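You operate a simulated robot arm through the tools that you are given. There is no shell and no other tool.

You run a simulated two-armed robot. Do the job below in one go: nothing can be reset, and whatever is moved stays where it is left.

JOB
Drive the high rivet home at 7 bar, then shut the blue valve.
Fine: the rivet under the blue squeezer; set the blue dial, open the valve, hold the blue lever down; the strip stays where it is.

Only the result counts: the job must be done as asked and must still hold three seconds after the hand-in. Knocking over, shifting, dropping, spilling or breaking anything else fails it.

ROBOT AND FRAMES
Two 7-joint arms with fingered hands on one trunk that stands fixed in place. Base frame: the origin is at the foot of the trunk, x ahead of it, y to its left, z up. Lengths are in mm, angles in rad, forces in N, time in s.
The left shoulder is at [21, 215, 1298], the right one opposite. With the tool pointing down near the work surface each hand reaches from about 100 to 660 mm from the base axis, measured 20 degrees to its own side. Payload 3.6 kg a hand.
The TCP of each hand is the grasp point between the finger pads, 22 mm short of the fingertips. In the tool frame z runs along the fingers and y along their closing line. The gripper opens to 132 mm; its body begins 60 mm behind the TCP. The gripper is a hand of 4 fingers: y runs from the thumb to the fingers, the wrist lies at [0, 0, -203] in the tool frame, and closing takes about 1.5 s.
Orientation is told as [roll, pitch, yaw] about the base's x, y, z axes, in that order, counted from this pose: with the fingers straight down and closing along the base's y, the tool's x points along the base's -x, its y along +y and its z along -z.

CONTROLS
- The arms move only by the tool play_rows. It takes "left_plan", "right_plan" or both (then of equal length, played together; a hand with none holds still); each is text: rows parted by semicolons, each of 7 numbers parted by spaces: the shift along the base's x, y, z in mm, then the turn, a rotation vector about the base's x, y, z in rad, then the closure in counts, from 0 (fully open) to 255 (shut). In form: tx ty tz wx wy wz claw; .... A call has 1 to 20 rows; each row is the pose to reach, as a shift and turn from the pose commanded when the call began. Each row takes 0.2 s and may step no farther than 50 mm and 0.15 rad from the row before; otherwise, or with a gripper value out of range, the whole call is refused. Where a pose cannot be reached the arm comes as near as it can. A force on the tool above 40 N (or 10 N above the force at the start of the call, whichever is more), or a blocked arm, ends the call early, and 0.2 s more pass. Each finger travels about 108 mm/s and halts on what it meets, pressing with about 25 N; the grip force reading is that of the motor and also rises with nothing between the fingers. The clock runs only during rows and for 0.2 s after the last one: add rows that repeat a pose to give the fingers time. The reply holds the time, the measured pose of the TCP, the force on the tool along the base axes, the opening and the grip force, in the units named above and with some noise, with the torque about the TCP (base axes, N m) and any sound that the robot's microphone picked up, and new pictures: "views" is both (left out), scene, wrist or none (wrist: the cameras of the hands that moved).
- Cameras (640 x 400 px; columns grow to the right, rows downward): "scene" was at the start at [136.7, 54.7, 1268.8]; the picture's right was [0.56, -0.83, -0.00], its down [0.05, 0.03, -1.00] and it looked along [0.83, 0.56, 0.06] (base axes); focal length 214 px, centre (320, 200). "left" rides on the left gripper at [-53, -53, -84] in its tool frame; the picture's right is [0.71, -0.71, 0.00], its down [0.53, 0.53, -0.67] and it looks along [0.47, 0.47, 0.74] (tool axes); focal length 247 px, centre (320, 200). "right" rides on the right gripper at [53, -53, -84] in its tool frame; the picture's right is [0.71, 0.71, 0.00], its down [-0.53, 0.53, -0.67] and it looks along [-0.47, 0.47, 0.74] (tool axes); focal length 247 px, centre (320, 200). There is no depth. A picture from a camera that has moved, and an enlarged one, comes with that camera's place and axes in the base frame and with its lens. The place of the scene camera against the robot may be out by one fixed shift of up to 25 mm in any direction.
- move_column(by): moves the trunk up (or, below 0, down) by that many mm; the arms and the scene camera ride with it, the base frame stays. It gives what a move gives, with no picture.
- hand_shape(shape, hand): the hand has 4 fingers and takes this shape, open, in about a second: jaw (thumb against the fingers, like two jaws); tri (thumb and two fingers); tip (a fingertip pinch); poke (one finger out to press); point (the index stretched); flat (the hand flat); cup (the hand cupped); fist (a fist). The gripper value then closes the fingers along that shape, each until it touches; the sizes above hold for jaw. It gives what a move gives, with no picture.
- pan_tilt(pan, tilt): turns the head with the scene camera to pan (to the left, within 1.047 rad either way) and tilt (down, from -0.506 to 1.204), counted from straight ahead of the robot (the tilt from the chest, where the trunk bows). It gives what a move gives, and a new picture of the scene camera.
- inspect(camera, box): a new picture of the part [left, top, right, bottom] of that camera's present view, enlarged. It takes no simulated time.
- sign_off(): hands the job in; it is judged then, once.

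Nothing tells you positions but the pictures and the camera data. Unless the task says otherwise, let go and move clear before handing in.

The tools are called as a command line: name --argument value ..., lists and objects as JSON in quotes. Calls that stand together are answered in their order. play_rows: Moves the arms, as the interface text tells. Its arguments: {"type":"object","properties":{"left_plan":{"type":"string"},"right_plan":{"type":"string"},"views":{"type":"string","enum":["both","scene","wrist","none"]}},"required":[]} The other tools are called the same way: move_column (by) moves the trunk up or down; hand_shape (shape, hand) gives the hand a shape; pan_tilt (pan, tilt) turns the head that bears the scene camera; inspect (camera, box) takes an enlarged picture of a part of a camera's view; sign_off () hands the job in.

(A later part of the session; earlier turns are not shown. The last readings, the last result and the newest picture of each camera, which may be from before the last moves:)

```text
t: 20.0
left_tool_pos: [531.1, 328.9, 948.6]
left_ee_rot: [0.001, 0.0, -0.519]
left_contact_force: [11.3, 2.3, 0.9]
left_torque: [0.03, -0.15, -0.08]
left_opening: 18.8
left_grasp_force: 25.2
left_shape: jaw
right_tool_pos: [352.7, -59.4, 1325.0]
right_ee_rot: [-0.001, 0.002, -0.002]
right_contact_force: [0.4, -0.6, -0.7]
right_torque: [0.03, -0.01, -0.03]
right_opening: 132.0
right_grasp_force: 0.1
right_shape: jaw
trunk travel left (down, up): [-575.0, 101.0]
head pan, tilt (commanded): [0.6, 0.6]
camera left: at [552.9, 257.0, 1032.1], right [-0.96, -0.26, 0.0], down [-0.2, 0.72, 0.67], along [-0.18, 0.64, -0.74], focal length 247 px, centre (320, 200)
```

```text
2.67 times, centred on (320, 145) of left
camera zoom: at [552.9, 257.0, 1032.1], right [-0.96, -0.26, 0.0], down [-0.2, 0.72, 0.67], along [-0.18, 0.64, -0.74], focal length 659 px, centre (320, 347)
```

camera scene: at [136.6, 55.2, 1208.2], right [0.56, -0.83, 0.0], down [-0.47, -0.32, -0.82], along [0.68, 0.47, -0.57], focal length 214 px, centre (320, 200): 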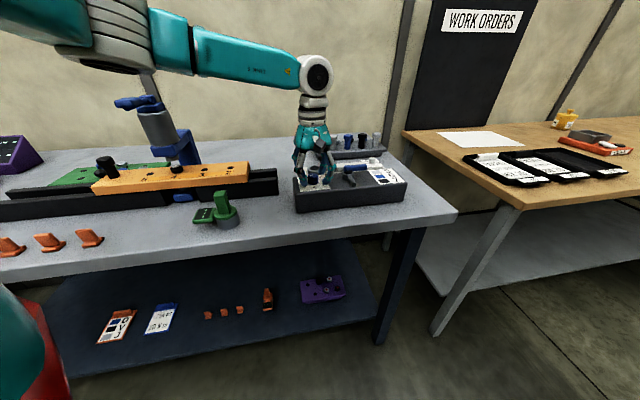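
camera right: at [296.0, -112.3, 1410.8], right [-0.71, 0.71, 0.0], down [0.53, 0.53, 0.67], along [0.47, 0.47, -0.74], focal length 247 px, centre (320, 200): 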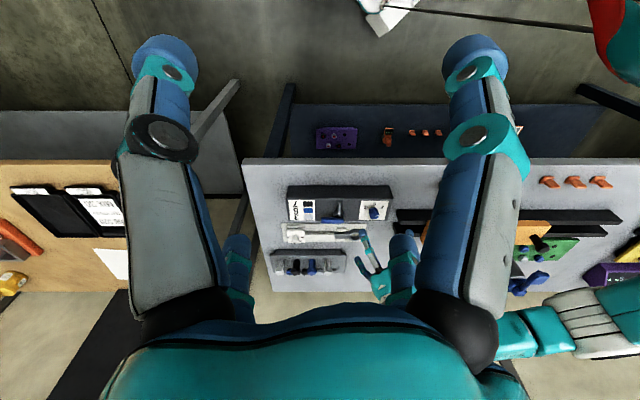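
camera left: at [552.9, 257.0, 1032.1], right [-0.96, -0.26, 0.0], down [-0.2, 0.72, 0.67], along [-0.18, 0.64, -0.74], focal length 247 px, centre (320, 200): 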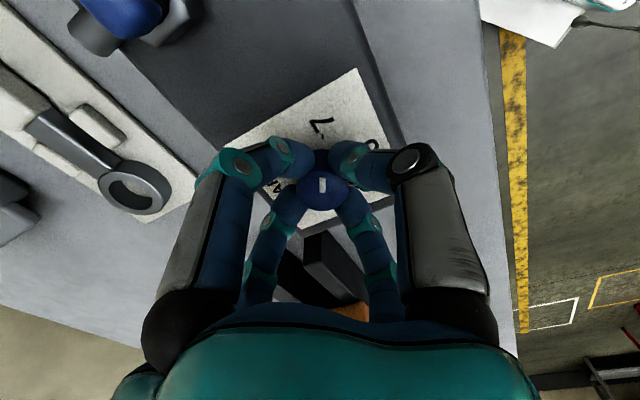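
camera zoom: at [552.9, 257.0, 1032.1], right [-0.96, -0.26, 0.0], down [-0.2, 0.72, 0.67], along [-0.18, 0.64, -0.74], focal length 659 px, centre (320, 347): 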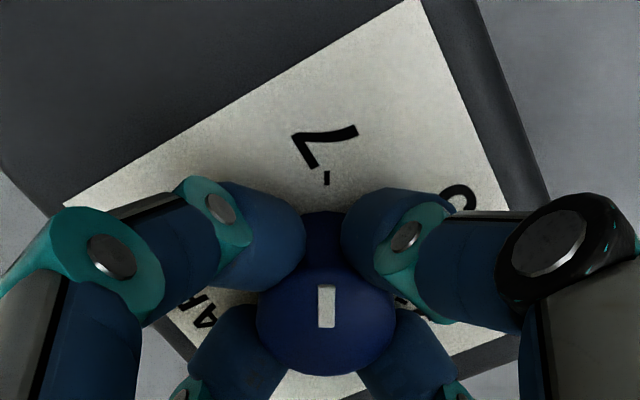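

The pointer is now right on 7. I'll open, lift straight up and turn the hand back for a clean view of dial and valve.

play_rows --left_plan "0 0 0 0 0 0 150; 0 0 0 0 0 0 150; 0 0 0 0 0 0 150; 0 0 30 0 0 0 150; 0 0 65 0 0 0 150; 0 0 100 0 0 -0.131 150; 0 0 120 0 0 -0.262 150; 0 0 130 0 0 -0.393 150; 0 0 130 0 0 -0.524 150; 0 0 130 0 0 -0.655 150; 0 0 130 0 0 -0.786 150; 0 0 130 0 0 -0.917 150; 0 0 130 0 0 -1.05 150; 0 0 130 0 0 -1.05 0; 0 0 130 0 0 -1.05 0; 0 0 130 0 0 -1.05 0" --views "both"

inspect --camera "left" --box '[180, 40, 440, 200]'

inspect --camera "scene" --box '[280, 120, 440, 220]'

```text
t: 23.4
left_tool_pos: [530.3, 328.9, 1078.8]
left_ee_rot: [0.0, 0.001, -1.57]
left_contact_force: [0.8, -1.0, 0.3]
left_torque: [0.0, 0.0, 0.01]
left_opening: 132.0
left_grasp_force: 0.0
left_shape: jaw
right_tool_pos: [350.6, -58.6, 1326.4]
right_ee_rot: [0.001, 0.003, -0.001]
right_contact_force: [0.5, 0.0, 0.4]
right_torque: [0.0, 0.0, -0.01]
right_opening: 132.0
right_grasp_force: 0.1
right_shape: jaw
trunk travel left (down, up): [-575.0, 101.0]
head pan, tilt (commanded): [0.6, 0.6]
camera scene: at [136.7, 55.2, 1208.1], right [0.56, -0.83, 0.0], down [-0.47, -0.32, -0.82], along [0.68, 0.47, -0.57], focal length 214 px, centre (320, 200)
camera left: at [477.6, 276.2, 1162.5], right [-0.71, 0.71, 0.0], down [0.53, 0.53, 0.67], along [0.47, 0.47, -0.74], focal length 247 px, centre (320, 200)
```

scene: 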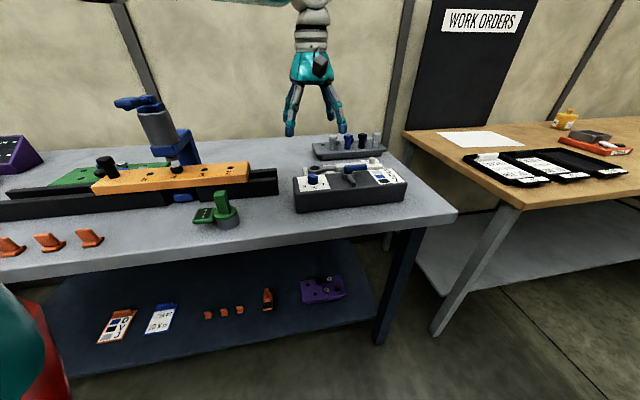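
left: 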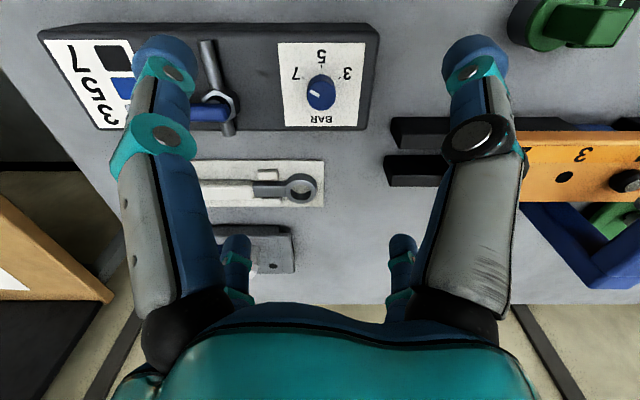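

```text
2.46 times, centred on (310, 120) of left
camera zoom: at [477.6, 276.2, 1162.5], right [-0.71, 0.71, 0.0], down [0.53, 0.53, 0.67], along [0.47, 0.47, -0.74], focal length 608 px, centre (345, 397)
```

zoom: 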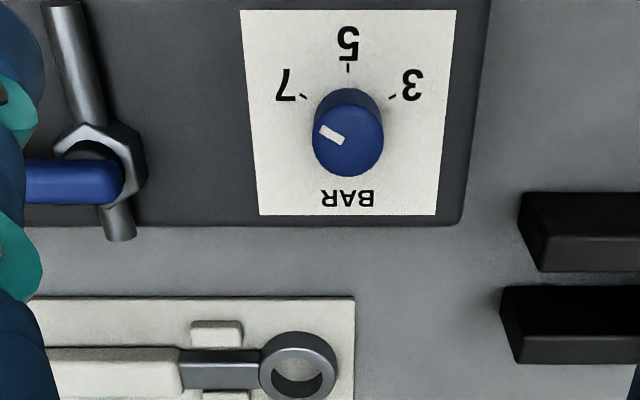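

```text
4.00 times, centred on (360, 170) of scene
camera zoom: at [136.7, 55.2, 1208.1], right [0.56, -0.83, 0.0], down [-0.47, -0.32, -0.82], along [0.68, 0.47, -0.57], focal length 858 px, centre (160, 320)
```

zoom: 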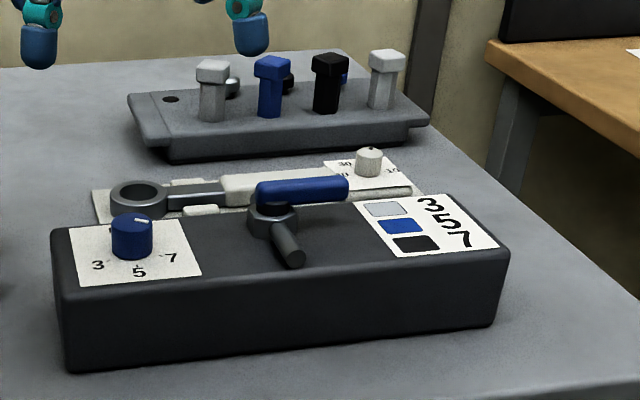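

The dial reads 7. Now I'll shift the hand to look straight at the valve and work out which way its handle swings.

play_rows --left_plan "17 -17 0 0 0 0 0; 34 -34 0 0 0 0 0; 50 -50 0 0 0 0 0; 50 -50 0 0 0 0 0" --views "wrist"

inspect --camera "left" --box '[180, 20, 440, 180]'

inspect --camera "scene" --box '[320, 155, 400, 205]'

```text
t: 24.4
left_tool_pos: [579.6, 281.5, 1079.4]
left_ee_rot: [-0.001, -0.001, -1.567]
left_contact_force: [0.8, -0.5, -0.7]
left_torque: [0.01, 0.01, -0.01]
left_opening: 131.8
left_grasp_force: 0.0
left_shape: jaw
right_tool_pos: [349.5, -58.0, 1326.7]
right_ee_rot: [-0.002, 0.002, -0.001]
right_contact_force: [0.4, 1.0, 0.3]
right_torque: [-0.01, 0.03, -0.01]
right_opening: 131.9
right_grasp_force: 0.1
right_shape: jaw
trunk travel left (down, up): [-575.0, 101.0]
head pan, tilt (commanded): [0.6, 0.6]
camera left: at [527.6, 228.0, 1163.3], right [-0.71, 0.71, 0.0], down [0.53, 0.53, 0.67], along [0.47, 0.47, -0.74], focal length 247 px, centre (320, 200)
```

left: 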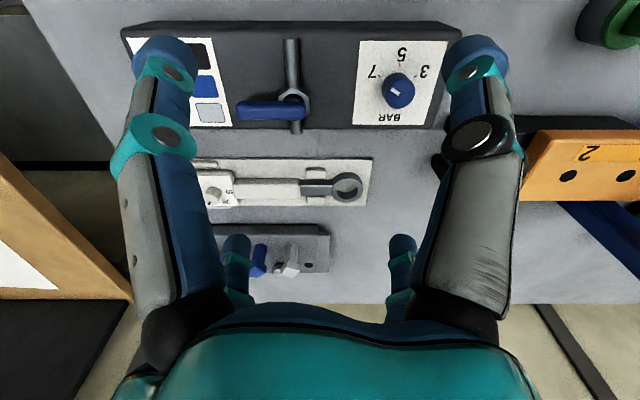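

```text
2.46 times, centred on (310, 100) of left
camera zoom: at [527.6, 228.0, 1163.3], right [-0.71, 0.71, 0.0], down [0.53, 0.53, 0.67], along [0.47, 0.47, -0.74], focal length 608 px, centre (345, 446)
```

zoom: 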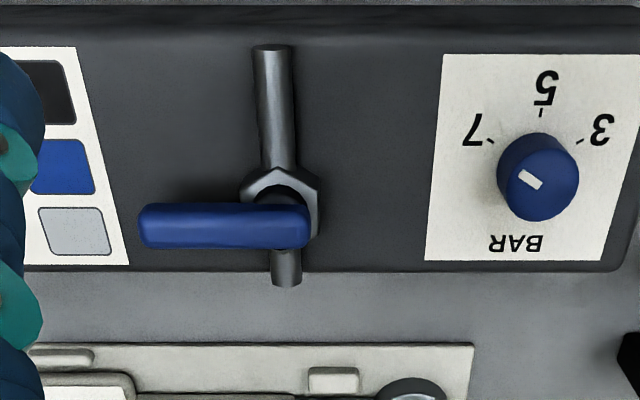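

```text
8.00 times, centred on (360, 180) of scene
camera zoom: at [136.4, 55.7, 1208.2], right [0.56, -0.83, 0.0], down [-0.47, -0.32, -0.82], along [0.68, 0.47, -0.57], focal length 1716 px, centre (0, 360)
```

zoom: 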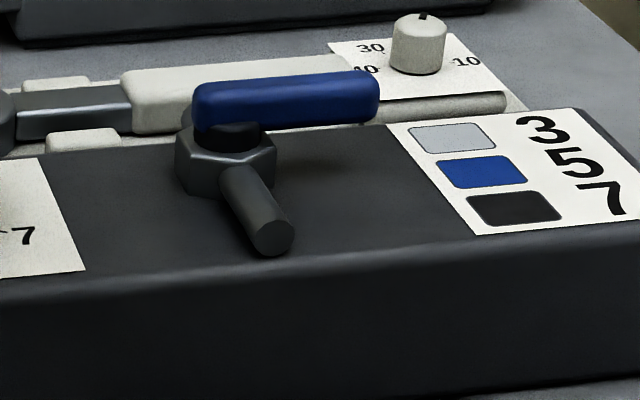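

The valve pivot is near bench position (602, 269), with a 47 mm handle pointing right, crosswise to the pipe. I'll close the fingers into a pusher, tilt slightly outward for reach, and come down in front of the handle's tip.

play_rows --left_plan "3 -20 0 0.07 -0.07 0 100; 6 -40 0 0.14 -0.14 0 200; 9 -55 0 0.21 -0.21 0 255; 11 -69 0 0.283 -0.283 0 255; 11 -69 0 0.283 -0.283 0 255; 11 -69 0 0.283 -0.283 0 255; 11 -69 0 0.283 -0.283 0 255; 11 -69 -40 0.283 -0.283 0 255; 11 -69 -75 0.283 -0.283 0 255; 11 -69 -75 0.283 -0.283 0 255" --views "both"

inspect --camera "scene" --box '[280, 100, 440, 220]'

inspect --camera "left" --box '[200, 30, 440, 220]'

```text
t: 26.6
left_tool_pos: [588.2, 211.1, 1004.9]
left_ee_rot: [0.29, 0.277, -1.53]
left_contact_force: [0.4, 0.0, -0.5]
left_torque: [0.03, 0.02, 0.0]
left_opening: 0.1
left_grasp_force: 24.9
left_shape: jaw
right_tool_pos: [350.4, -58.8, 1326.7]
right_ee_rot: [-0.001, 0.0, 0.0]
right_contact_force: [0.6, 0.6, 0.5]
right_torque: [0.01, 0.03, 0.02]
right_opening: 131.8
right_grasp_force: 0.0
right_shape: jaw
trunk travel left (down, up): [-575.0, 101.0]
head pan, tilt (commanded): [0.6, 0.6]
camera scene: at [136.6, 55.3, 1208.2], right [0.56, -0.83, 0.0], down [-0.47, -0.32, -0.82], along [0.68, 0.47, -0.57], focal length 214 px, centre (320, 200)
camera left: at [517.7, 139.0, 1051.7], right [-0.71, 0.71, 0.0], down [0.3, 0.3, 0.91], along [0.64, 0.64, -0.43], focal length 247 px, centre (320, 200)
```

scene: 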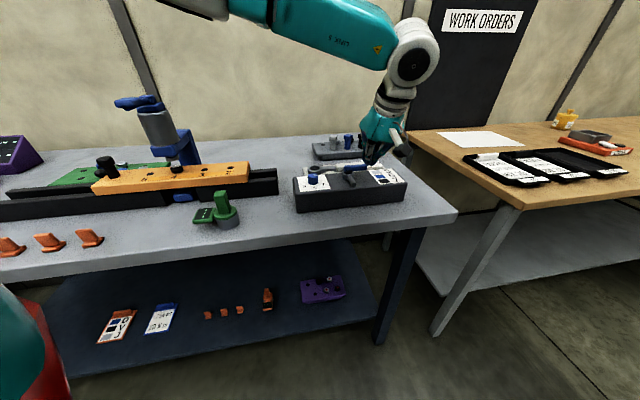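
left: 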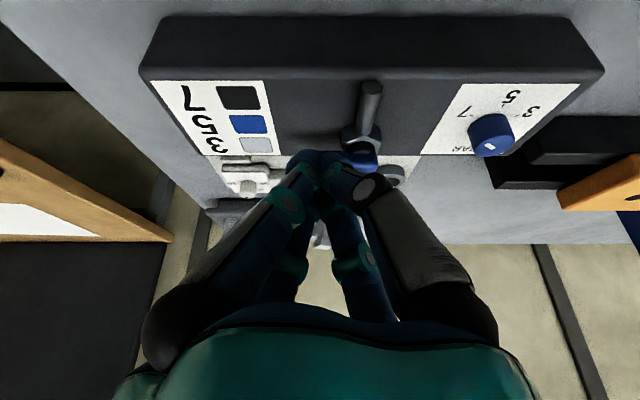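

```text
3.33 times, centred on (360, 160) of scene
camera zoom: at [136.6, 55.3, 1208.2], right [0.56, -0.83, 0.0], down [-0.47, -0.32, -0.82], along [0.68, 0.47, -0.57], focal length 715 px, centre (187, 333)
```

zoom: 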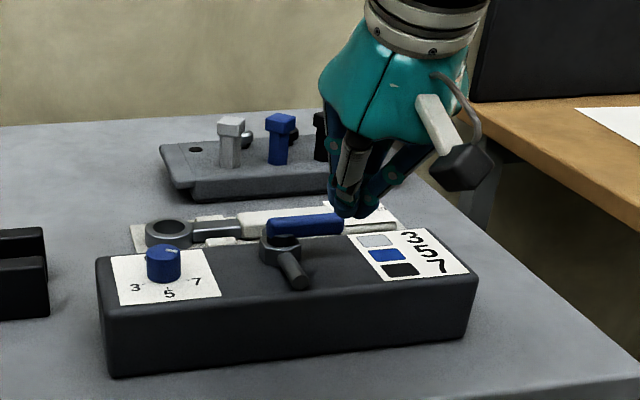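

```text
2.11 times, centred on (320, 125) of left
camera zoom: at [517.7, 139.0, 1051.7], right [-0.71, 0.71, 0.0], down [0.3, 0.3, 0.91], along [0.64, 0.64, -0.43], focal length 520 px, centre (320, 358)
```

zoom: 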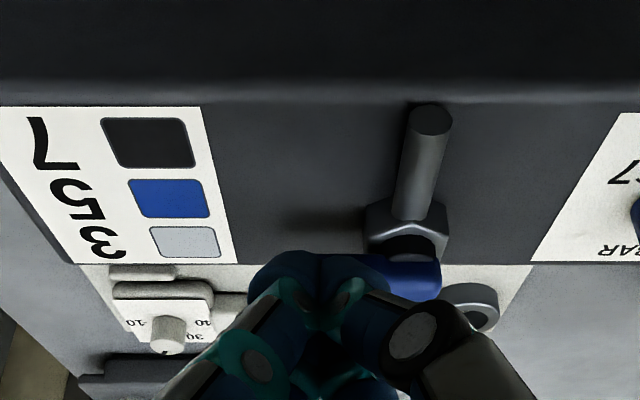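

The closed fingertips are above and just in front of the handle's end. I'll lower them beside it.

play_rows --left_plan "1 0 -25 0 0 0 255; 2 0 -40 0 0 0 255; 2 0 -50 0 0 0 255; 2 0 -50 0 0 0 255" --views "both"

inspect --camera "scene" --box '[290, 120, 430, 220]'

inspect --camera "left" --box '[220, 70, 440, 210]'

```text
t: 27.6
left_tool_pos: [593.5, 210.6, 955.5]
left_ee_rot: [0.289, 0.279, -1.529]
left_contact_force: [-0.4, -0.5, 0.1]
left_torque: [0.0, 0.02, -0.02]
left_opening: 0.2
left_grasp_force: 24.6
left_shape: jaw
right_tool_pos: [349.0, -58.9, 1324.7]
right_ee_rot: [0.001, 0.001, 0.002]
right_contact_force: [0.4, 0.7, -0.6]
right_torque: [0.0, -0.01, 0.0]
right_opening: 131.9
right_grasp_force: 0.0
right_shape: jaw
trunk travel left (down, up): [-575.0, 101.0]
head pan, tilt (commanded): [0.6, 0.6]
camera scene: at [136.7, 55.2, 1208.2], right [0.56, -0.83, 0.0], down [-0.47, -0.32, -0.82], along [0.68, 0.47, -0.57], focal length 214 px, centre (320, 200)
camera left: at [521.3, 138.3, 1002.2], right [-0.71, 0.71, 0.0], down [0.3, 0.3, 0.91], along [0.64, 0.64, -0.43], focal length 247 px, centre (320, 200)
```

scene: 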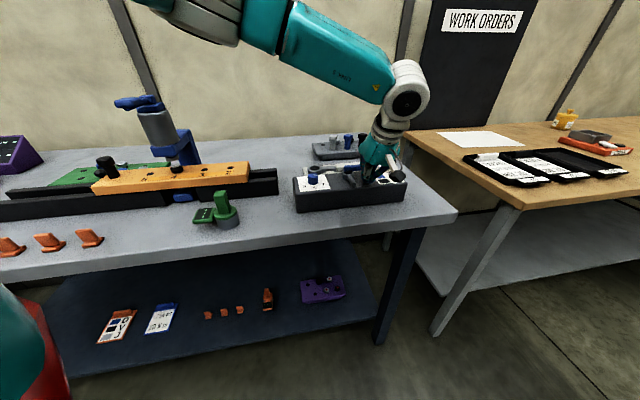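
left: 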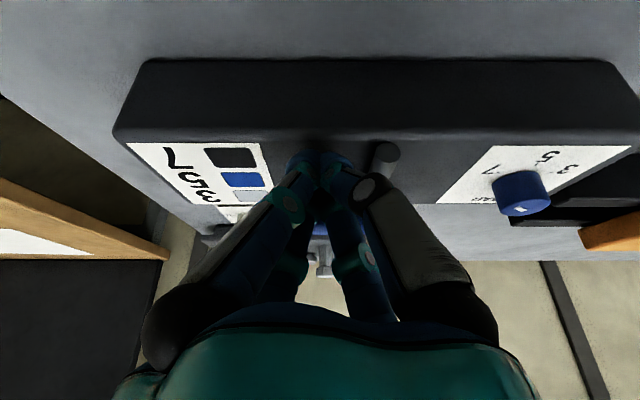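

```text
4.00 times, centred on (360, 170) of scene
camera zoom: at [136.7, 55.2, 1208.2], right [0.56, -0.83, 0.0], down [-0.47, -0.32, -0.82], along [0.68, 0.47, -0.57], focal length 858 px, centre (160, 320)
```

zoom: 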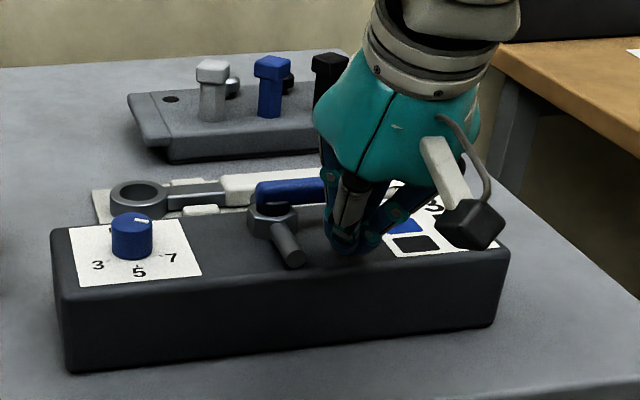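

```text
2.86 times, centred on (330, 140) of left
camera zoom: at [521.3, 138.3, 1002.2], right [-0.71, 0.71, 0.0], down [0.3, 0.3, 0.91], along [0.64, 0.64, -0.43], focal length 706 px, centre (291, 371)
```

zoom: 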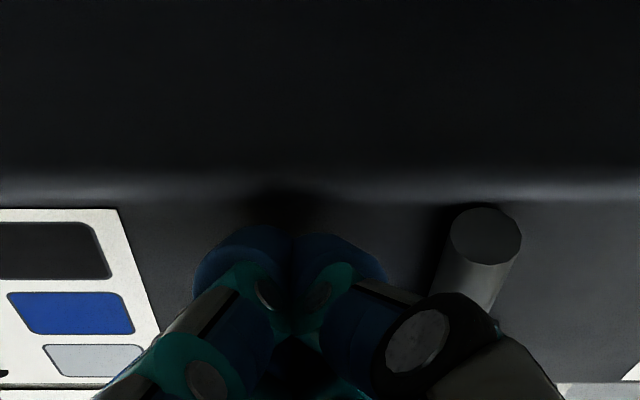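

The fingertips are in front of the handle at its height, clear of the pipe. I'll push gently away from the robot in small steps and watch the force.

play_rows --left_plan "3.5 3.5 0 0 0 0 255; 7 7 0 0 0 0 255; 10.5 10.5 0 0 0 0 255; 14 14 0 0 0 0 255; 14 14 0 0 0 0 255" --views "scene"

inspect --camera "scene" --box '[290, 120, 430, 220]'

```text
t: 28.8
left_tool_pos: [607.0, 225.5, 953.8]
left_ee_rot: [0.29, 0.279, -1.529]
left_contact_force: [-0.1, 0.6, 0.5]
left_torque: [0.01, -0.03, -0.01]
left_opening: 0.0
left_grasp_force: 25.3
left_shape: jaw
right_tool_pos: [350.3, -59.9, 1325.8]
right_ee_rot: [0.0, 0.001, 0.0]
right_contact_force: [0.6, -0.2, 0.1]
right_torque: [0.02, 0.0, 0.02]
right_opening: 131.8
right_grasp_force: 0.1
right_shape: jaw
trunk travel left (down, up): [-575.0, 101.0]
head pan, tilt (commanded): [0.6, 0.6]
camera scene: at [136.7, 55.2, 1208.1], right [0.56, -0.83, 0.0], down [-0.47, -0.32, -0.82], along [0.68, 0.47, -0.57], focal length 214 px, centre (320, 200)
```

scene: 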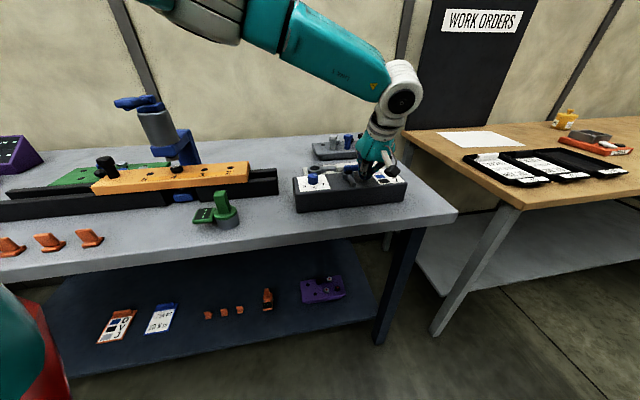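

```text
4.00 times, centred on (360, 170) of scene
camera zoom: at [136.7, 55.2, 1208.1], right [0.56, -0.83, 0.0], down [-0.47, -0.32, -0.82], along [0.68, 0.47, -0.57], focal length 858 px, centre (160, 320)
```

zoom: 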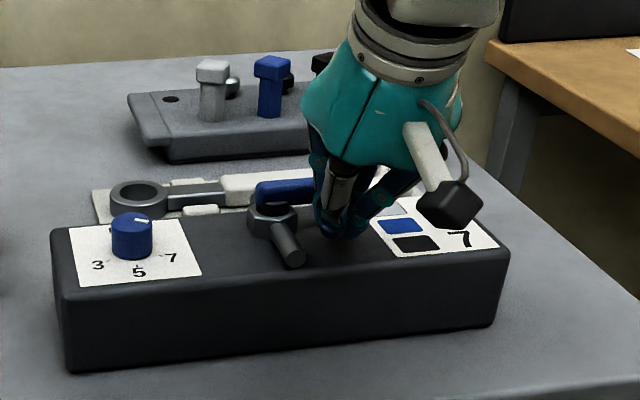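

No contact yet; I'll keep easing forward in smaller steps.

play_rows --left_plan "2.1 2.1 0 0 0 0 255; 4.2 4.2 0 0 0 0 255; 6.3 6.3 0 0 0 0 255; 8.4 8.4 0 0 0 0 255; 10.5 10.5 0 0 0 0 255; 10.5 10.5 0 0 0 0 255" --views "scene"

inspect --camera "scene" --box '[290, 120, 430, 220]'

```text
t: 30.2
left_tool_pos: [613.8, 230.3, 953.6]
left_ee_rot: [0.285, 0.275, -1.533]
left_contact_force: [-19.7, -13.4, -1.9]
left_torque: [-0.22, 0.31, 0.12]
left_opening: 0.0
left_grasp_force: 25.0
left_shape: jaw
right_tool_pos: [347.9, -59.7, 1327.1]
right_ee_rot: [0.004, -0.003, 0.0]
right_contact_force: [0.2, 0.6, 0.3]
right_torque: [-0.02, 0.01, -0.02]
right_opening: 132.0
right_grasp_force: 0.0
right_shape: jaw
trunk travel left (down, up): [-575.0, 101.0]
head pan, tilt (commanded): [0.6, 0.6]
camera scene: at [134.1, 53.8, 1208.5], right [0.56, -0.83, 0.0], down [-0.47, -0.32, -0.83], along [0.68, 0.47, -0.56], focal length 214 px, centre (320, 200)
```

scene: 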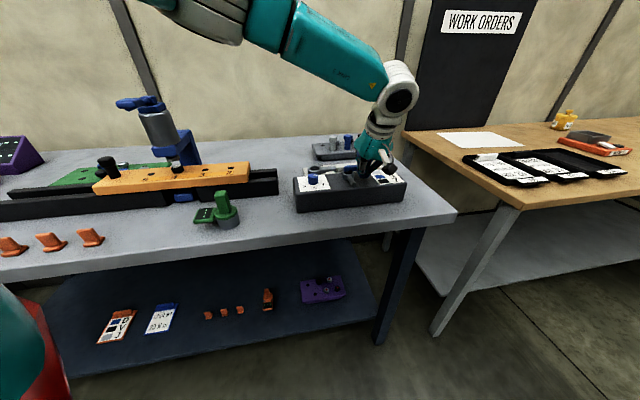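

```text
4.00 times, centred on (360, 170) of scene
camera zoom: at [134.1, 53.8, 1208.5], right [0.56, -0.83, 0.0], down [-0.47, -0.32, -0.83], along [0.68, 0.47, -0.56], focal length 858 px, centre (160, 320)
```

zoom: 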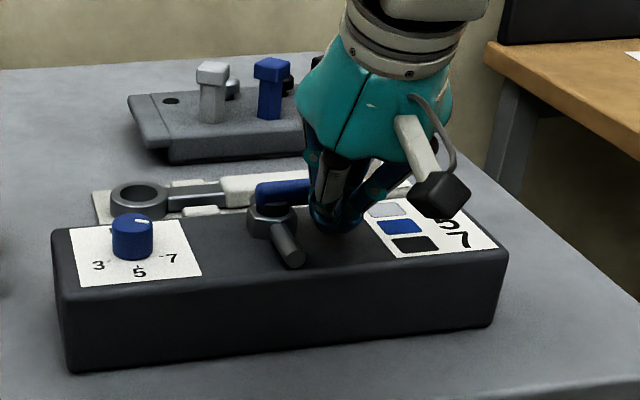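

The handle resists about 24 N this way without moving, so it must swing toward the robot instead. I'll back off, rise, straighten and half-open the hand so I can grip the handle itself and turn it about its pivot.

play_rows --left_plan "-7 -7 0 0 0 0 255; -15 -15 0 0 0 0 255; -22 -22 0 0 0 0 255; -22 -22 40 0 0 0 255; -22 -22 80 0 0 0 255; -22 -22 120 0 0 0 255; -22 -22 160 0 0 0 200; -22 -22 180 -0.07 0.07 0 108; -22 -22 180 -0.14 0.14 0 108; -22 -22 180 -0.21 0.21 0 108; -22 -22 180 -0.283 0.283 0 108; -22 -22 180 -0.283 0.283 0 108" --views "both"

inspect --camera "scene" --box '[290, 120, 430, 220]'

```text
t: 32.8
left_tool_pos: [594.6, 213.3, 1135.2]
left_ee_rot: [-0.001, 0.0, -1.571]
left_contact_force: [0.5, 0.2, -0.4]
left_torque: [0.04, 0.02, -0.04]
left_opening: 75.8
left_grasp_force: 0.0
left_shape: jaw
right_tool_pos: [350.4, -58.8, 1325.6]
right_ee_rot: [0.001, 0.001, -0.002]
right_contact_force: [-0.4, -0.2, -0.4]
right_torque: [-0.03, 0.0, 0.02]
right_opening: 131.5
right_grasp_force: 0.0
right_shape: jaw
trunk travel left (down, up): [-575.0, 101.0]
head pan, tilt (commanded): [0.6, 0.6]
camera scene: at [136.5, 55.2, 1208.2], right [0.56, -0.83, 0.0], down [-0.47, -0.32, -0.82], along [0.68, 0.47, -0.57], focal length 214 px, centre (320, 200)
camera left: at [543.4, 159.1, 1218.1], right [-0.71, 0.71, 0.0], down [0.53, 0.53, 0.67], along [0.47, 0.47, -0.75], focal length 247 px, centre (320, 200)
```

scene: 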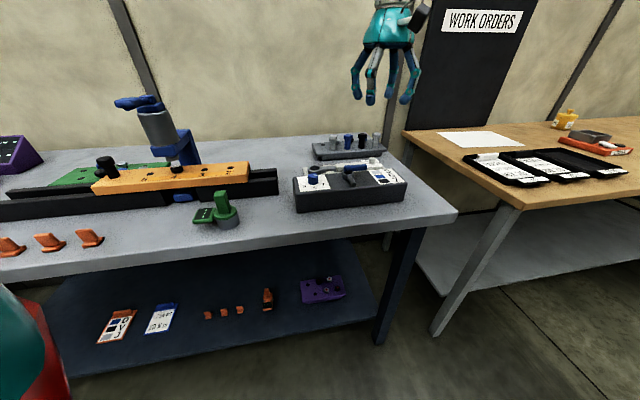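
left: 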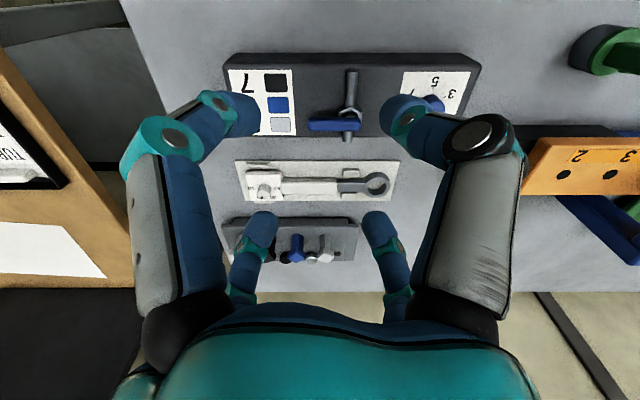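

```text
4.00 times, centred on (360, 170) of scene
camera zoom: at [136.5, 55.2, 1208.2], right [0.56, -0.83, 0.0], down [-0.47, -0.32, -0.82], along [0.68, 0.47, -0.57], focal length 858 px, centre (160, 320)
```

zoom: 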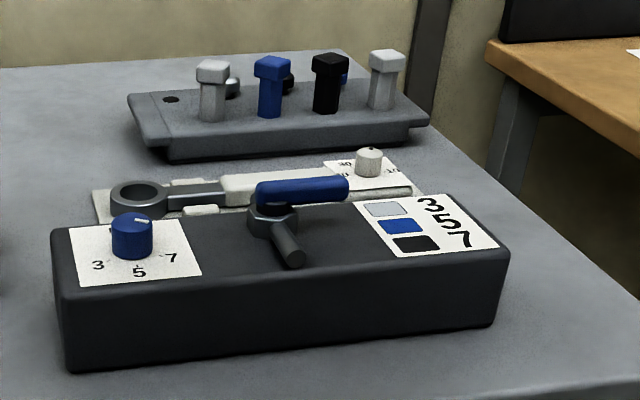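

The box and handle are unchanged. I'll lower the trunk a bit for better reach and measure the handle again from this new view.

inspect --camera "left" --box '[280, 50, 400, 150]'

move_column --by -90

```text
4.00 times, centred on (340, 100) of left
camera zoom: at [543.4, 159.1, 1218.1], right [-0.71, 0.71, 0.0], down [0.53, 0.53, 0.67], along [0.47, 0.47, -0.75], focal length 988 px, centre (240, 600)
```

zoom: 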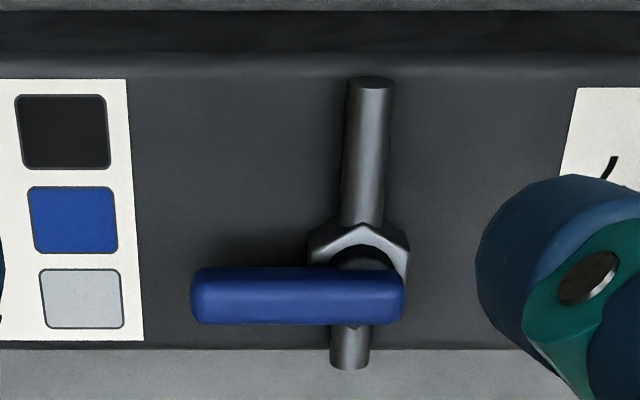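

```text
t: 34.1
left_tool_pos: [595.4, 212.7, 1044.3]
left_ee_rot: [0.001, 0.0, -1.569]
left_contact_force: [-0.1, -0.3, -0.2]
left_torque: [-0.01, -0.01, 0.0]
left_opening: 75.7
left_grasp_force: 0.1
left_shape: jaw
right_tool_pos: [349.0, -59.7, 1235.7]
right_ee_rot: [0.002, -0.001, 0.0]
right_contact_force: [-0.2, -1.1, 0.4]
right_torque: [0.04, 0.01, -0.01]
right_opening: 131.9
right_grasp_force: 0.1
right_shape: jaw
trunk travel left (down, up): [-485.0, 191.0]
head pan, tilt (commanded): [0.6, 0.6]
```

The handle spans about 60 mm with its pivot near (605, 269) and top at z≈955. I'll move over it, turn the hand 45° so its finger pairs line up along and across the handle, and check alignment.

play_rows --left_plan "4 8 0 0 0 0.131 108; 8 15 0 0 0 0.262 108; 12 22 0 0 0 0.393 108; 16 29 0 0 0 0.524 108; 19 36 0 0 0 0.655 108; 22.3 43.6 0 0 0 0.785 108; 22.3 43.6 0 0 0 0.785 108" --views "both"

inspect --camera "left" --box '[200, 50, 440, 220]'

```text
t: 35.7
left_tool_pos: [618.0, 254.9, 1043.1]
left_ee_rot: [0.001, 0.001, -0.783]
left_contact_force: [-0.5, 0.5, -0.1]
left_torque: [0.01, 0.01, 0.01]
left_opening: 75.6
left_grasp_force: 0.1
left_shape: jaw
right_tool_pos: [349.5, -58.8, 1236.3]
right_ee_rot: [0.001, 0.002, 0.0]
right_contact_force: [0.3, 0.6, 0.0]
right_torque: [0.01, -0.01, -0.02]
right_opening: 131.9
right_grasp_force: 0.1
right_shape: jaw
trunk travel left (down, up): [-485.0, 191.0]
head pan, tilt (commanded): [0.6, 0.6]
camera scene: at [137.0, 55.2, 1117.4], right [0.56, -0.83, 0.0], down [-0.47, -0.32, -0.82], along [0.68, 0.47, -0.57], focal length 214 px, centre (320, 200)
camera left: at [618.7, 181.1, 1126.5], right [-1.0, 0.0, 0.0], down [0.0, 0.74, 0.67], along [0.0, 0.67, -0.74], focal length 247 px, centre (320, 200)
```

scene: 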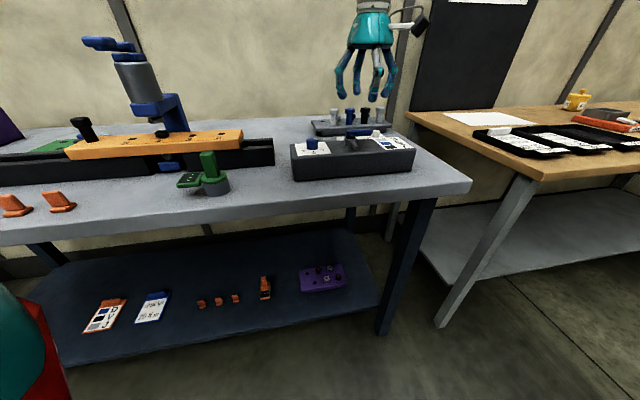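
left: 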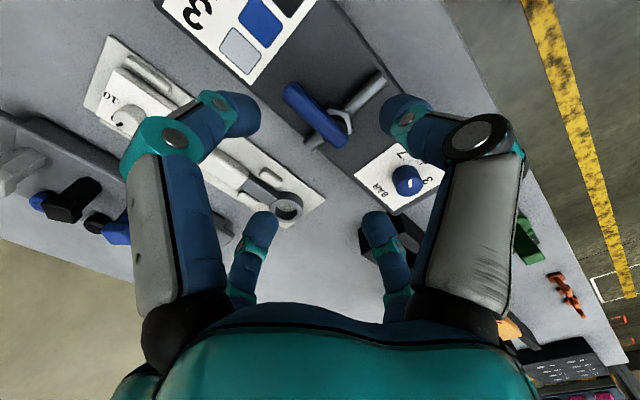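

```text
2.35 times, centred on (320, 135) of left
camera zoom: at [618.7, 181.1, 1126.5], right [-1.0, 0.0, 0.0], down [0.0, 0.74, 0.67], along [0.0, 0.67, -0.74], focal length 581 px, centre (320, 353)
```

zoom: 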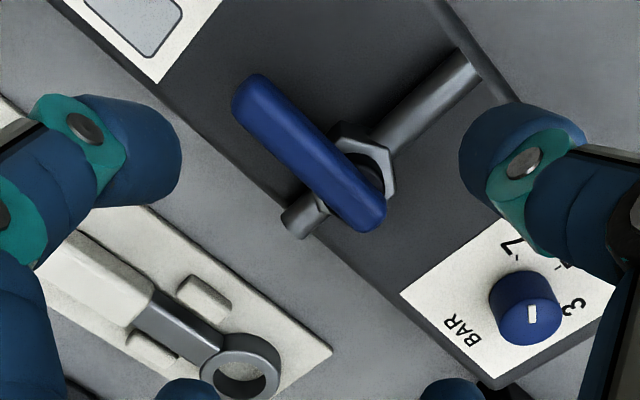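

The hand is lined up with the handle centred between the fingers. I'll descend so the tips straddle it without reaching the box top.

play_rows --left_plan "0 0 -35 0 0 0 108; 0 0 -60 0 0 0 108; 0 0 -75 0 0 0 108; 0 0 -81 0 0 0 108; 0 0 -81 0 0 0 108" --views "both"

inspect --camera "left" --box '[200, 50, 440, 230]'

inspect --camera "scene" --box '[280, 80, 430, 190]'

```text
t: 36.9
left_tool_pos: [617.3, 258.4, 963.4]
left_ee_rot: [0.0, -0.001, -0.785]
left_contact_force: [1.0, -0.1, -0.8]
left_torque: [-0.01, 0.01, -0.02]
left_opening: 75.5
left_grasp_force: 0.0
left_shape: jaw
right_tool_pos: [349.6, -58.4, 1236.5]
right_ee_rot: [-0.001, 0.001, -0.001]
right_contact_force: [0.2, -0.3, 0.3]
right_torque: [0.03, 0.01, 0.01]
right_opening: 131.9
right_grasp_force: 0.1
right_shape: jaw
trunk travel left (down, up): [-485.0, 191.0]
head pan, tilt (commanded): [0.6, 0.6]
camera scene: at [137.0, 55.2, 1117.4], right [0.56, -0.83, 0.0], down [-0.47, -0.32, -0.82], along [0.68, 0.47, -0.57], focal length 214 px, centre (320, 200)
camera left: at [618.0, 181.0, 1046.2], right [-1.0, 0.0, 0.0], down [0.0, 0.74, 0.67], along [0.0, 0.67, -0.74], focal length 247 px, centre (320, 200)
```

scene: 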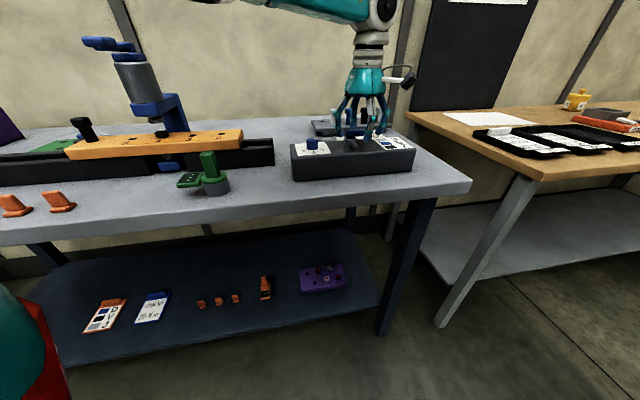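
left: 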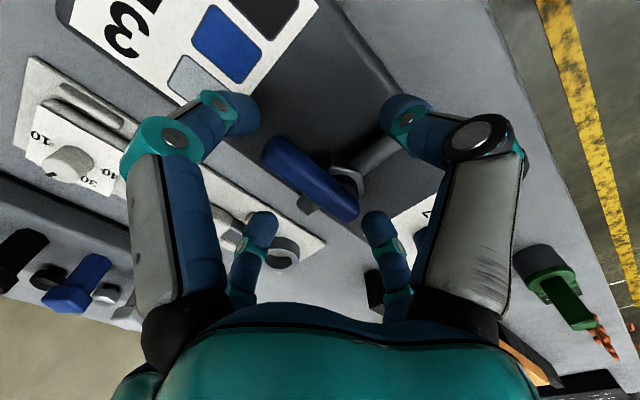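

```text
2.22 times, centred on (320, 140) of left
camera zoom: at [618.0, 181.0, 1046.2], right [-1.0, 0.0, 0.0], down [0.0, 0.74, 0.67], along [0.0, 0.67, -0.74], focal length 549 px, centre (320, 333)
```

zoom: 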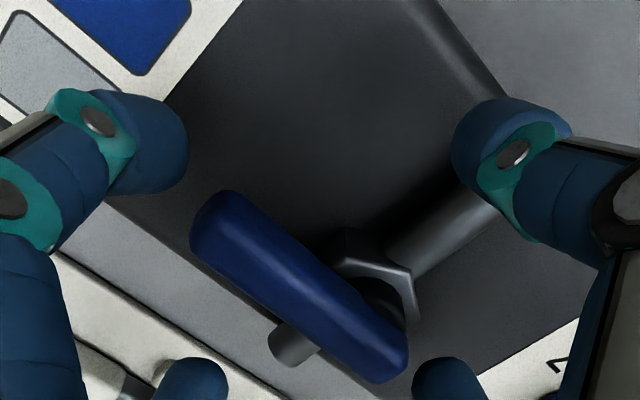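

```text
3.64 times, centred on (355, 135) of scene
camera zoom: at [137.0, 55.2, 1117.4], right [0.56, -0.83, 0.0], down [-0.47, -0.32, -0.82], along [0.68, 0.47, -0.57], focal length 780 px, centre (193, 436)
```

zoom: 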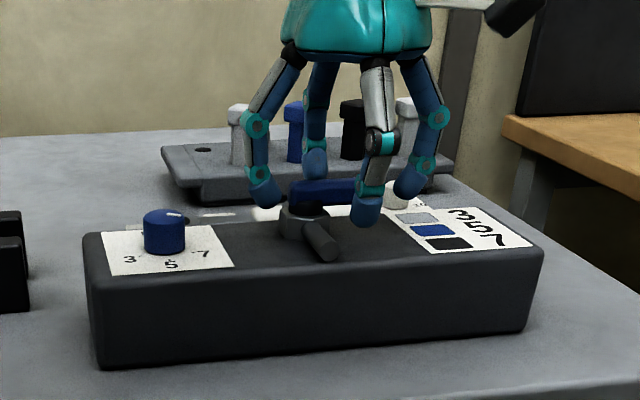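

The handle lies neatly between the four fingers, only about 5 mm off-centre along its length. I'll correct that and close on it.

play_rows --left_plan "3.5 -3.5 0 0 0 0 108; 3.5 -3.5 0 0 0 0 140; 3.5 -3.5 0 0 0 0 170; 3.5 -3.5 0 0 0 0 200; 3.5 -3.5 0 0 0 0 230; 3.5 -3.5 0 0 0 0 255; 3.5 -3.5 0 0 0 0 255" --views "both"

inspect --camera "left" --box '[200, 50, 440, 230]'

inspect --camera "scene" --box '[280, 80, 430, 190]'

```text
t: 38.5
left_tool_pos: [621.2, 252.9, 961.9]
left_ee_rot: [-0.003, 0.001, -0.787]
left_contact_force: [2.3, 1.6, -1.5]
left_torque: [-0.08, -0.11, -0.04]
left_opening: 24.3
left_grasp_force: 24.7
left_shape: jaw
right_tool_pos: [350.3, -59.5, 1236.2]
right_ee_rot: [0.001, 0.003, 0.001]
right_contact_force: [-0.7, 0.0, -0.1]
right_torque: [-0.01, 0.03, -0.01]
right_opening: 131.9
right_grasp_force: 0.0
right_shape: jaw
trunk travel left (down, up): [-485.0, 191.0]
head pan, tilt (commanded): [0.6, 0.6]
camera scene: at [137.4, 55.3, 1117.3], right [0.56, -0.83, 0.0], down [-0.47, -0.32, -0.82], along [0.68, 0.47, -0.57], focal length 214 px, centre (320, 200)
camera left: at [621.9, 177.2, 1045.6], right [-1.0, 0.0, 0.0], down [0.0, 0.74, 0.67], along [0.0, 0.67, -0.74], focal length 247 px, centre (320, 200)
```

scene: 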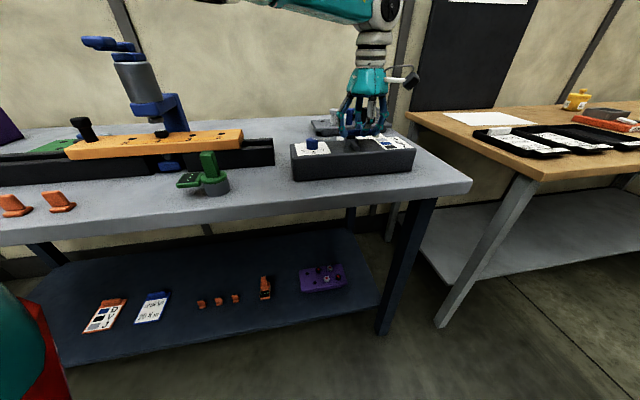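
left: 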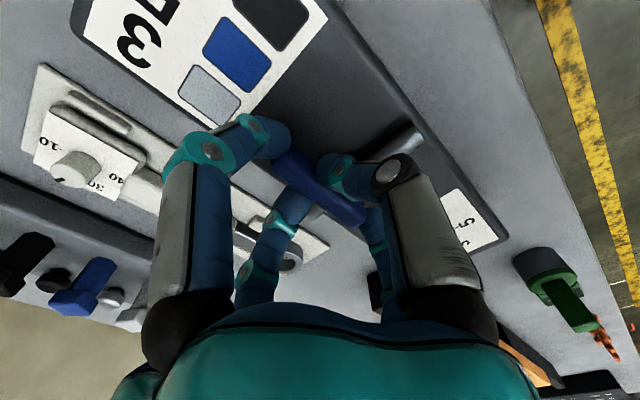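

```text
2.22 times, centred on (320, 140) of left
camera zoom: at [621.9, 177.2, 1045.6], right [-1.0, 0.0, 0.0], down [0.0, 0.74, 0.67], along [0.0, 0.67, -0.74], focal length 549 px, centre (320, 333)
```

zoom: 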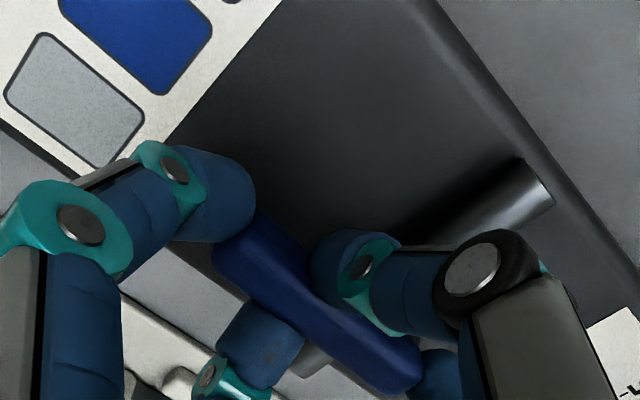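

```text
3.64 times, centred on (355, 135) of scene
camera zoom: at [137.4, 55.3, 1117.3], right [0.56, -0.83, 0.0], down [-0.47, -0.32, -0.82], along [0.68, 0.47, -0.57], focal length 780 px, centre (193, 436)
```

zoom: 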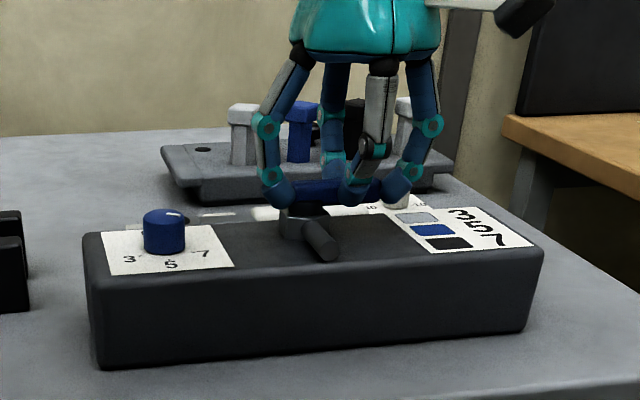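

The handle is firmly held on all four sides. I'll try a small clockwise turn (toward the robot) about the pivot and watch the torque.

play_rows --left_plan "-0.69 -0.64 0 0 0 -0.05 255; -1.38 -1.25 0 0 0 -0.1 255; -2.12 -1.82 0 0 0 -0.15 255; -2.88 -2.35 0 0 0 -0.2 255; -2.88 -2.35 0 0 0 -0.2 255" --views "wrist"

inspect --camera "scene" --box '[280, 80, 430, 190]'

```text
t: 39.7
left_tool_pos: [617.1, 251.0, 962.8]
left_ee_rot: [-0.003, 0.004, -0.984]
left_contact_force: [-8.2, -2.7, -6.7]
left_torque: [-0.09, 0.05, 0.19]
left_opening: 23.9
left_grasp_force: 24.5
left_shape: jaw
right_tool_pos: [348.3, -60.2, 1236.5]
right_ee_rot: [0.0, 0.002, 0.002]
right_contact_force: [-0.2, 0.5, -0.2]
right_torque: [-0.03, -0.03, 0.03]
right_opening: 131.5
right_grasp_force: 0.1
right_shape: jaw
trunk travel left (down, up): [-485.0, 191.0]
head pan, tilt (commanded): [0.6, 0.6]
camera left: at [603.3, 176.4, 1045.9], right [-0.98, 0.2, 0.0], down [0.15, 0.73, 0.67], along [0.13, 0.65, -0.74], focal length 247 px, centre (320, 200)
```

left: 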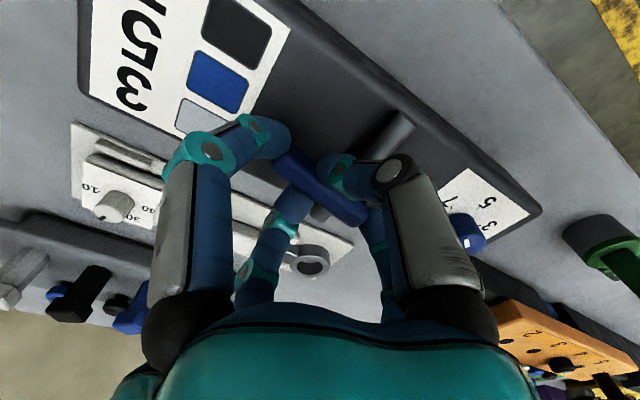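

```text
3.64 times, centred on (355, 135) of scene
camera zoom: at [136.5, 55.2, 1117.4], right [0.56, -0.83, 0.0], down [-0.47, -0.32, -0.82], along [0.68, 0.47, -0.57], focal length 780 px, centre (193, 436)
```

zoom: 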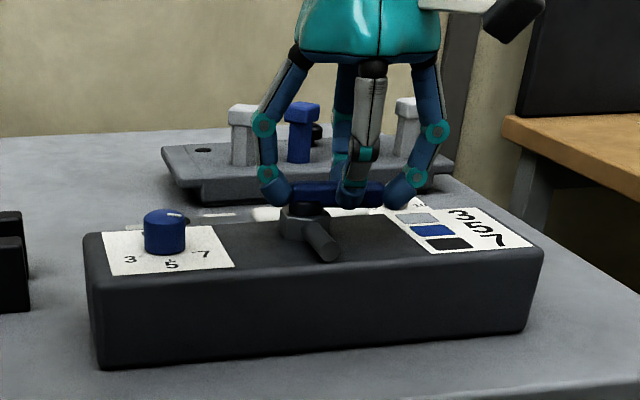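

The handle moves with the hand at low torque, so clockwise is the opening direction. I'll continue to the halfway point.

play_rows --left_plan "-1.59 -0.95 0 0 0 -0.1 255; -3.28 -1.73 0 0 0 -0.2 255; -5.03 -2.34 0 0 0 -0.3 255; -6.84 -2.78 0 0 0 -0.4 255; -8.69 -3.03 0 0 0 -0.5 255; -10.27 -3.1 0 0 0 -0.585 255; -10.27 -3.1 0 0 0 -0.585 255" --views "wrist"

inspect --camera "scene" --box '[280, 80, 430, 190]'

```text
t: 41.3
left_tool_pos: [604.8, 248.3, 962.9]
left_ee_rot: [-0.007, 0.002, -1.571]
left_contact_force: [-27.0, -1.5, -12.7]
left_torque: [-0.13, 0.44, 0.68]
left_opening: 24.3
left_grasp_force: 24.8
left_shape: jaw
right_tool_pos: [346.6, -58.2, 1235.8]
right_ee_rot: [0.001, -0.001, 0.0]
right_contact_force: [0.4, 0.8, 0.4]
right_torque: [0.0, 0.0, 0.03]
right_opening: 132.0
right_grasp_force: 0.1
right_shape: jaw
trunk travel left (down, up): [-485.0, 191.0]
head pan, tilt (commanded): [0.6, 0.6]
camera left: at [552.7, 194.6, 1046.5], right [-0.71, 0.71, 0.01], down [0.53, 0.53, 0.67], along [0.47, 0.47, -0.75], focal length 247 px, centre (320, 200)
```

left: 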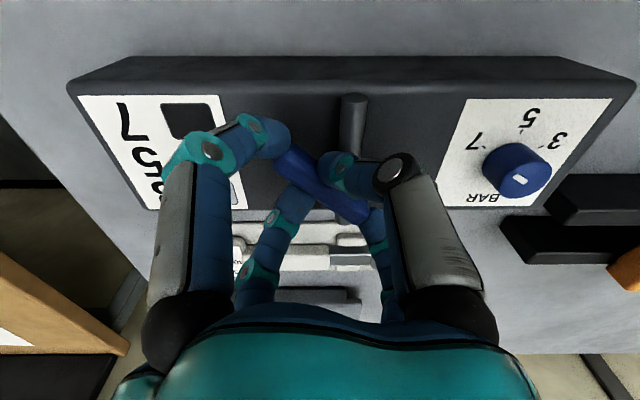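

```text
3.64 times, centred on (355, 135) of scene
camera zoom: at [134.6, 55.5, 1117.7], right [0.57, -0.82, 0.0], down [-0.47, -0.32, -0.83], along [0.68, 0.47, -0.56], focal length 780 px, centre (193, 436)
```

zoom: 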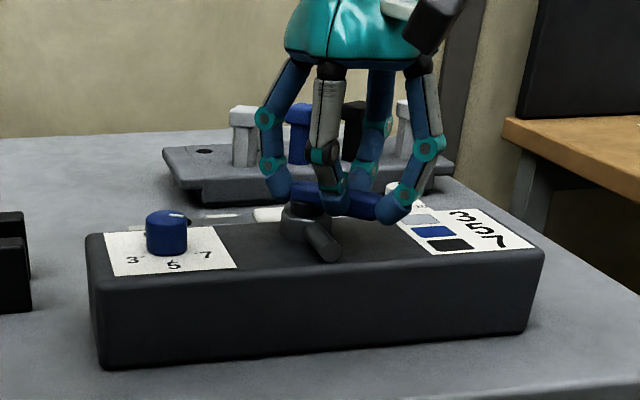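

The valve itself turns easily; the residual force shows my arc radius was a few mm too small. I'll relax the hand 5 mm toward −x and check.

play_rows --left_plan "-2.5 0 0 0 0 0 255; -5 0 0 0 0 0 255; -5 0 0 0 0 0 255" --views "none"

```text
t: 42.1
left_tool_pos: [602.7, 248.5, 963.1]
left_ee_rot: [0.0, 0.0, -1.571]
left_contact_force: [-11.4, -1.7, -12.4]
left_torque: [-0.12, 0.22, 0.29]
left_opening: 23.8
left_grasp_force: 24.9
left_shape: jaw
right_tool_pos: [348.0, -57.8, 1237.0]
right_ee_rot: [-0.001, 0.001, -0.001]
right_contact_force: [0.0, 0.0, 0.3]
right_torque: [0.0, 0.01, 0.05]
right_opening: 132.0
right_grasp_force: 0.1
right_shape: jaw
trunk travel left (down, up): [-485.0, 191.0]
head pan, tilt (commanded): [0.6, 0.6]
```

Force is falling, so I'm on the right track. I'll continue the clockwise swing with a slightly larger arc radius.

play_rows --left_plan "-2.7 0.1 0 0 0 -0.1 255; -5.4 0.4 0 0 0 -0.2 255; -8 1 0 0 0 -0.3 255; -10.5 1.7 0 0 0 -0.4 255; -10.5 1.7 0 0 0 -0.4 255" --views "wrist"

inspect --camera "scene" --box '[280, 80, 430, 190]'

```text
t: 43.3
left_tool_pos: [593.3, 252.0, 962.0]
left_ee_rot: [0.001, 0.0, -1.97]
left_contact_force: [-7.1, 5.3, -10.1]
left_torque: [0.01, 0.2, 0.23]
left_opening: 24.0
left_grasp_force: 24.9
left_shape: jaw
right_tool_pos: [349.1, -57.3, 1235.9]
right_ee_rot: [0.002, 0.004, 0.001]
right_contact_force: [-0.2, 0.3, -0.8]
right_torque: [0.02, 0.02, 0.0]
right_opening: 131.8
right_grasp_force: 0.2
right_shape: jaw
trunk travel left (down, up): [-485.0, 191.0]
head pan, tilt (commanded): [0.6, 0.6]
camera left: at [524.7, 222.6, 1046.1], right [-0.38, 0.93, 0.0], down [0.69, 0.28, 0.67], along [0.62, 0.25, -0.74], focal length 247 px, centre (320, 200)
```

left: 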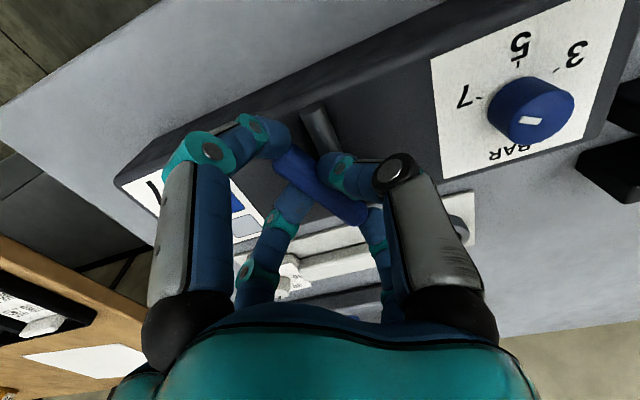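

```text
3.64 times, centred on (355, 135) of scene
camera zoom: at [137.0, 56.1, 1117.4], right [0.56, -0.83, 0.0], down [-0.47, -0.32, -0.82], along [0.68, 0.47, -0.57], focal length 780 px, centre (193, 436)
```

zoom: 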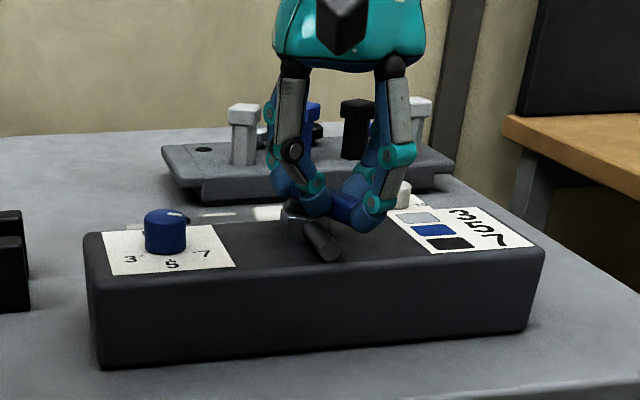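

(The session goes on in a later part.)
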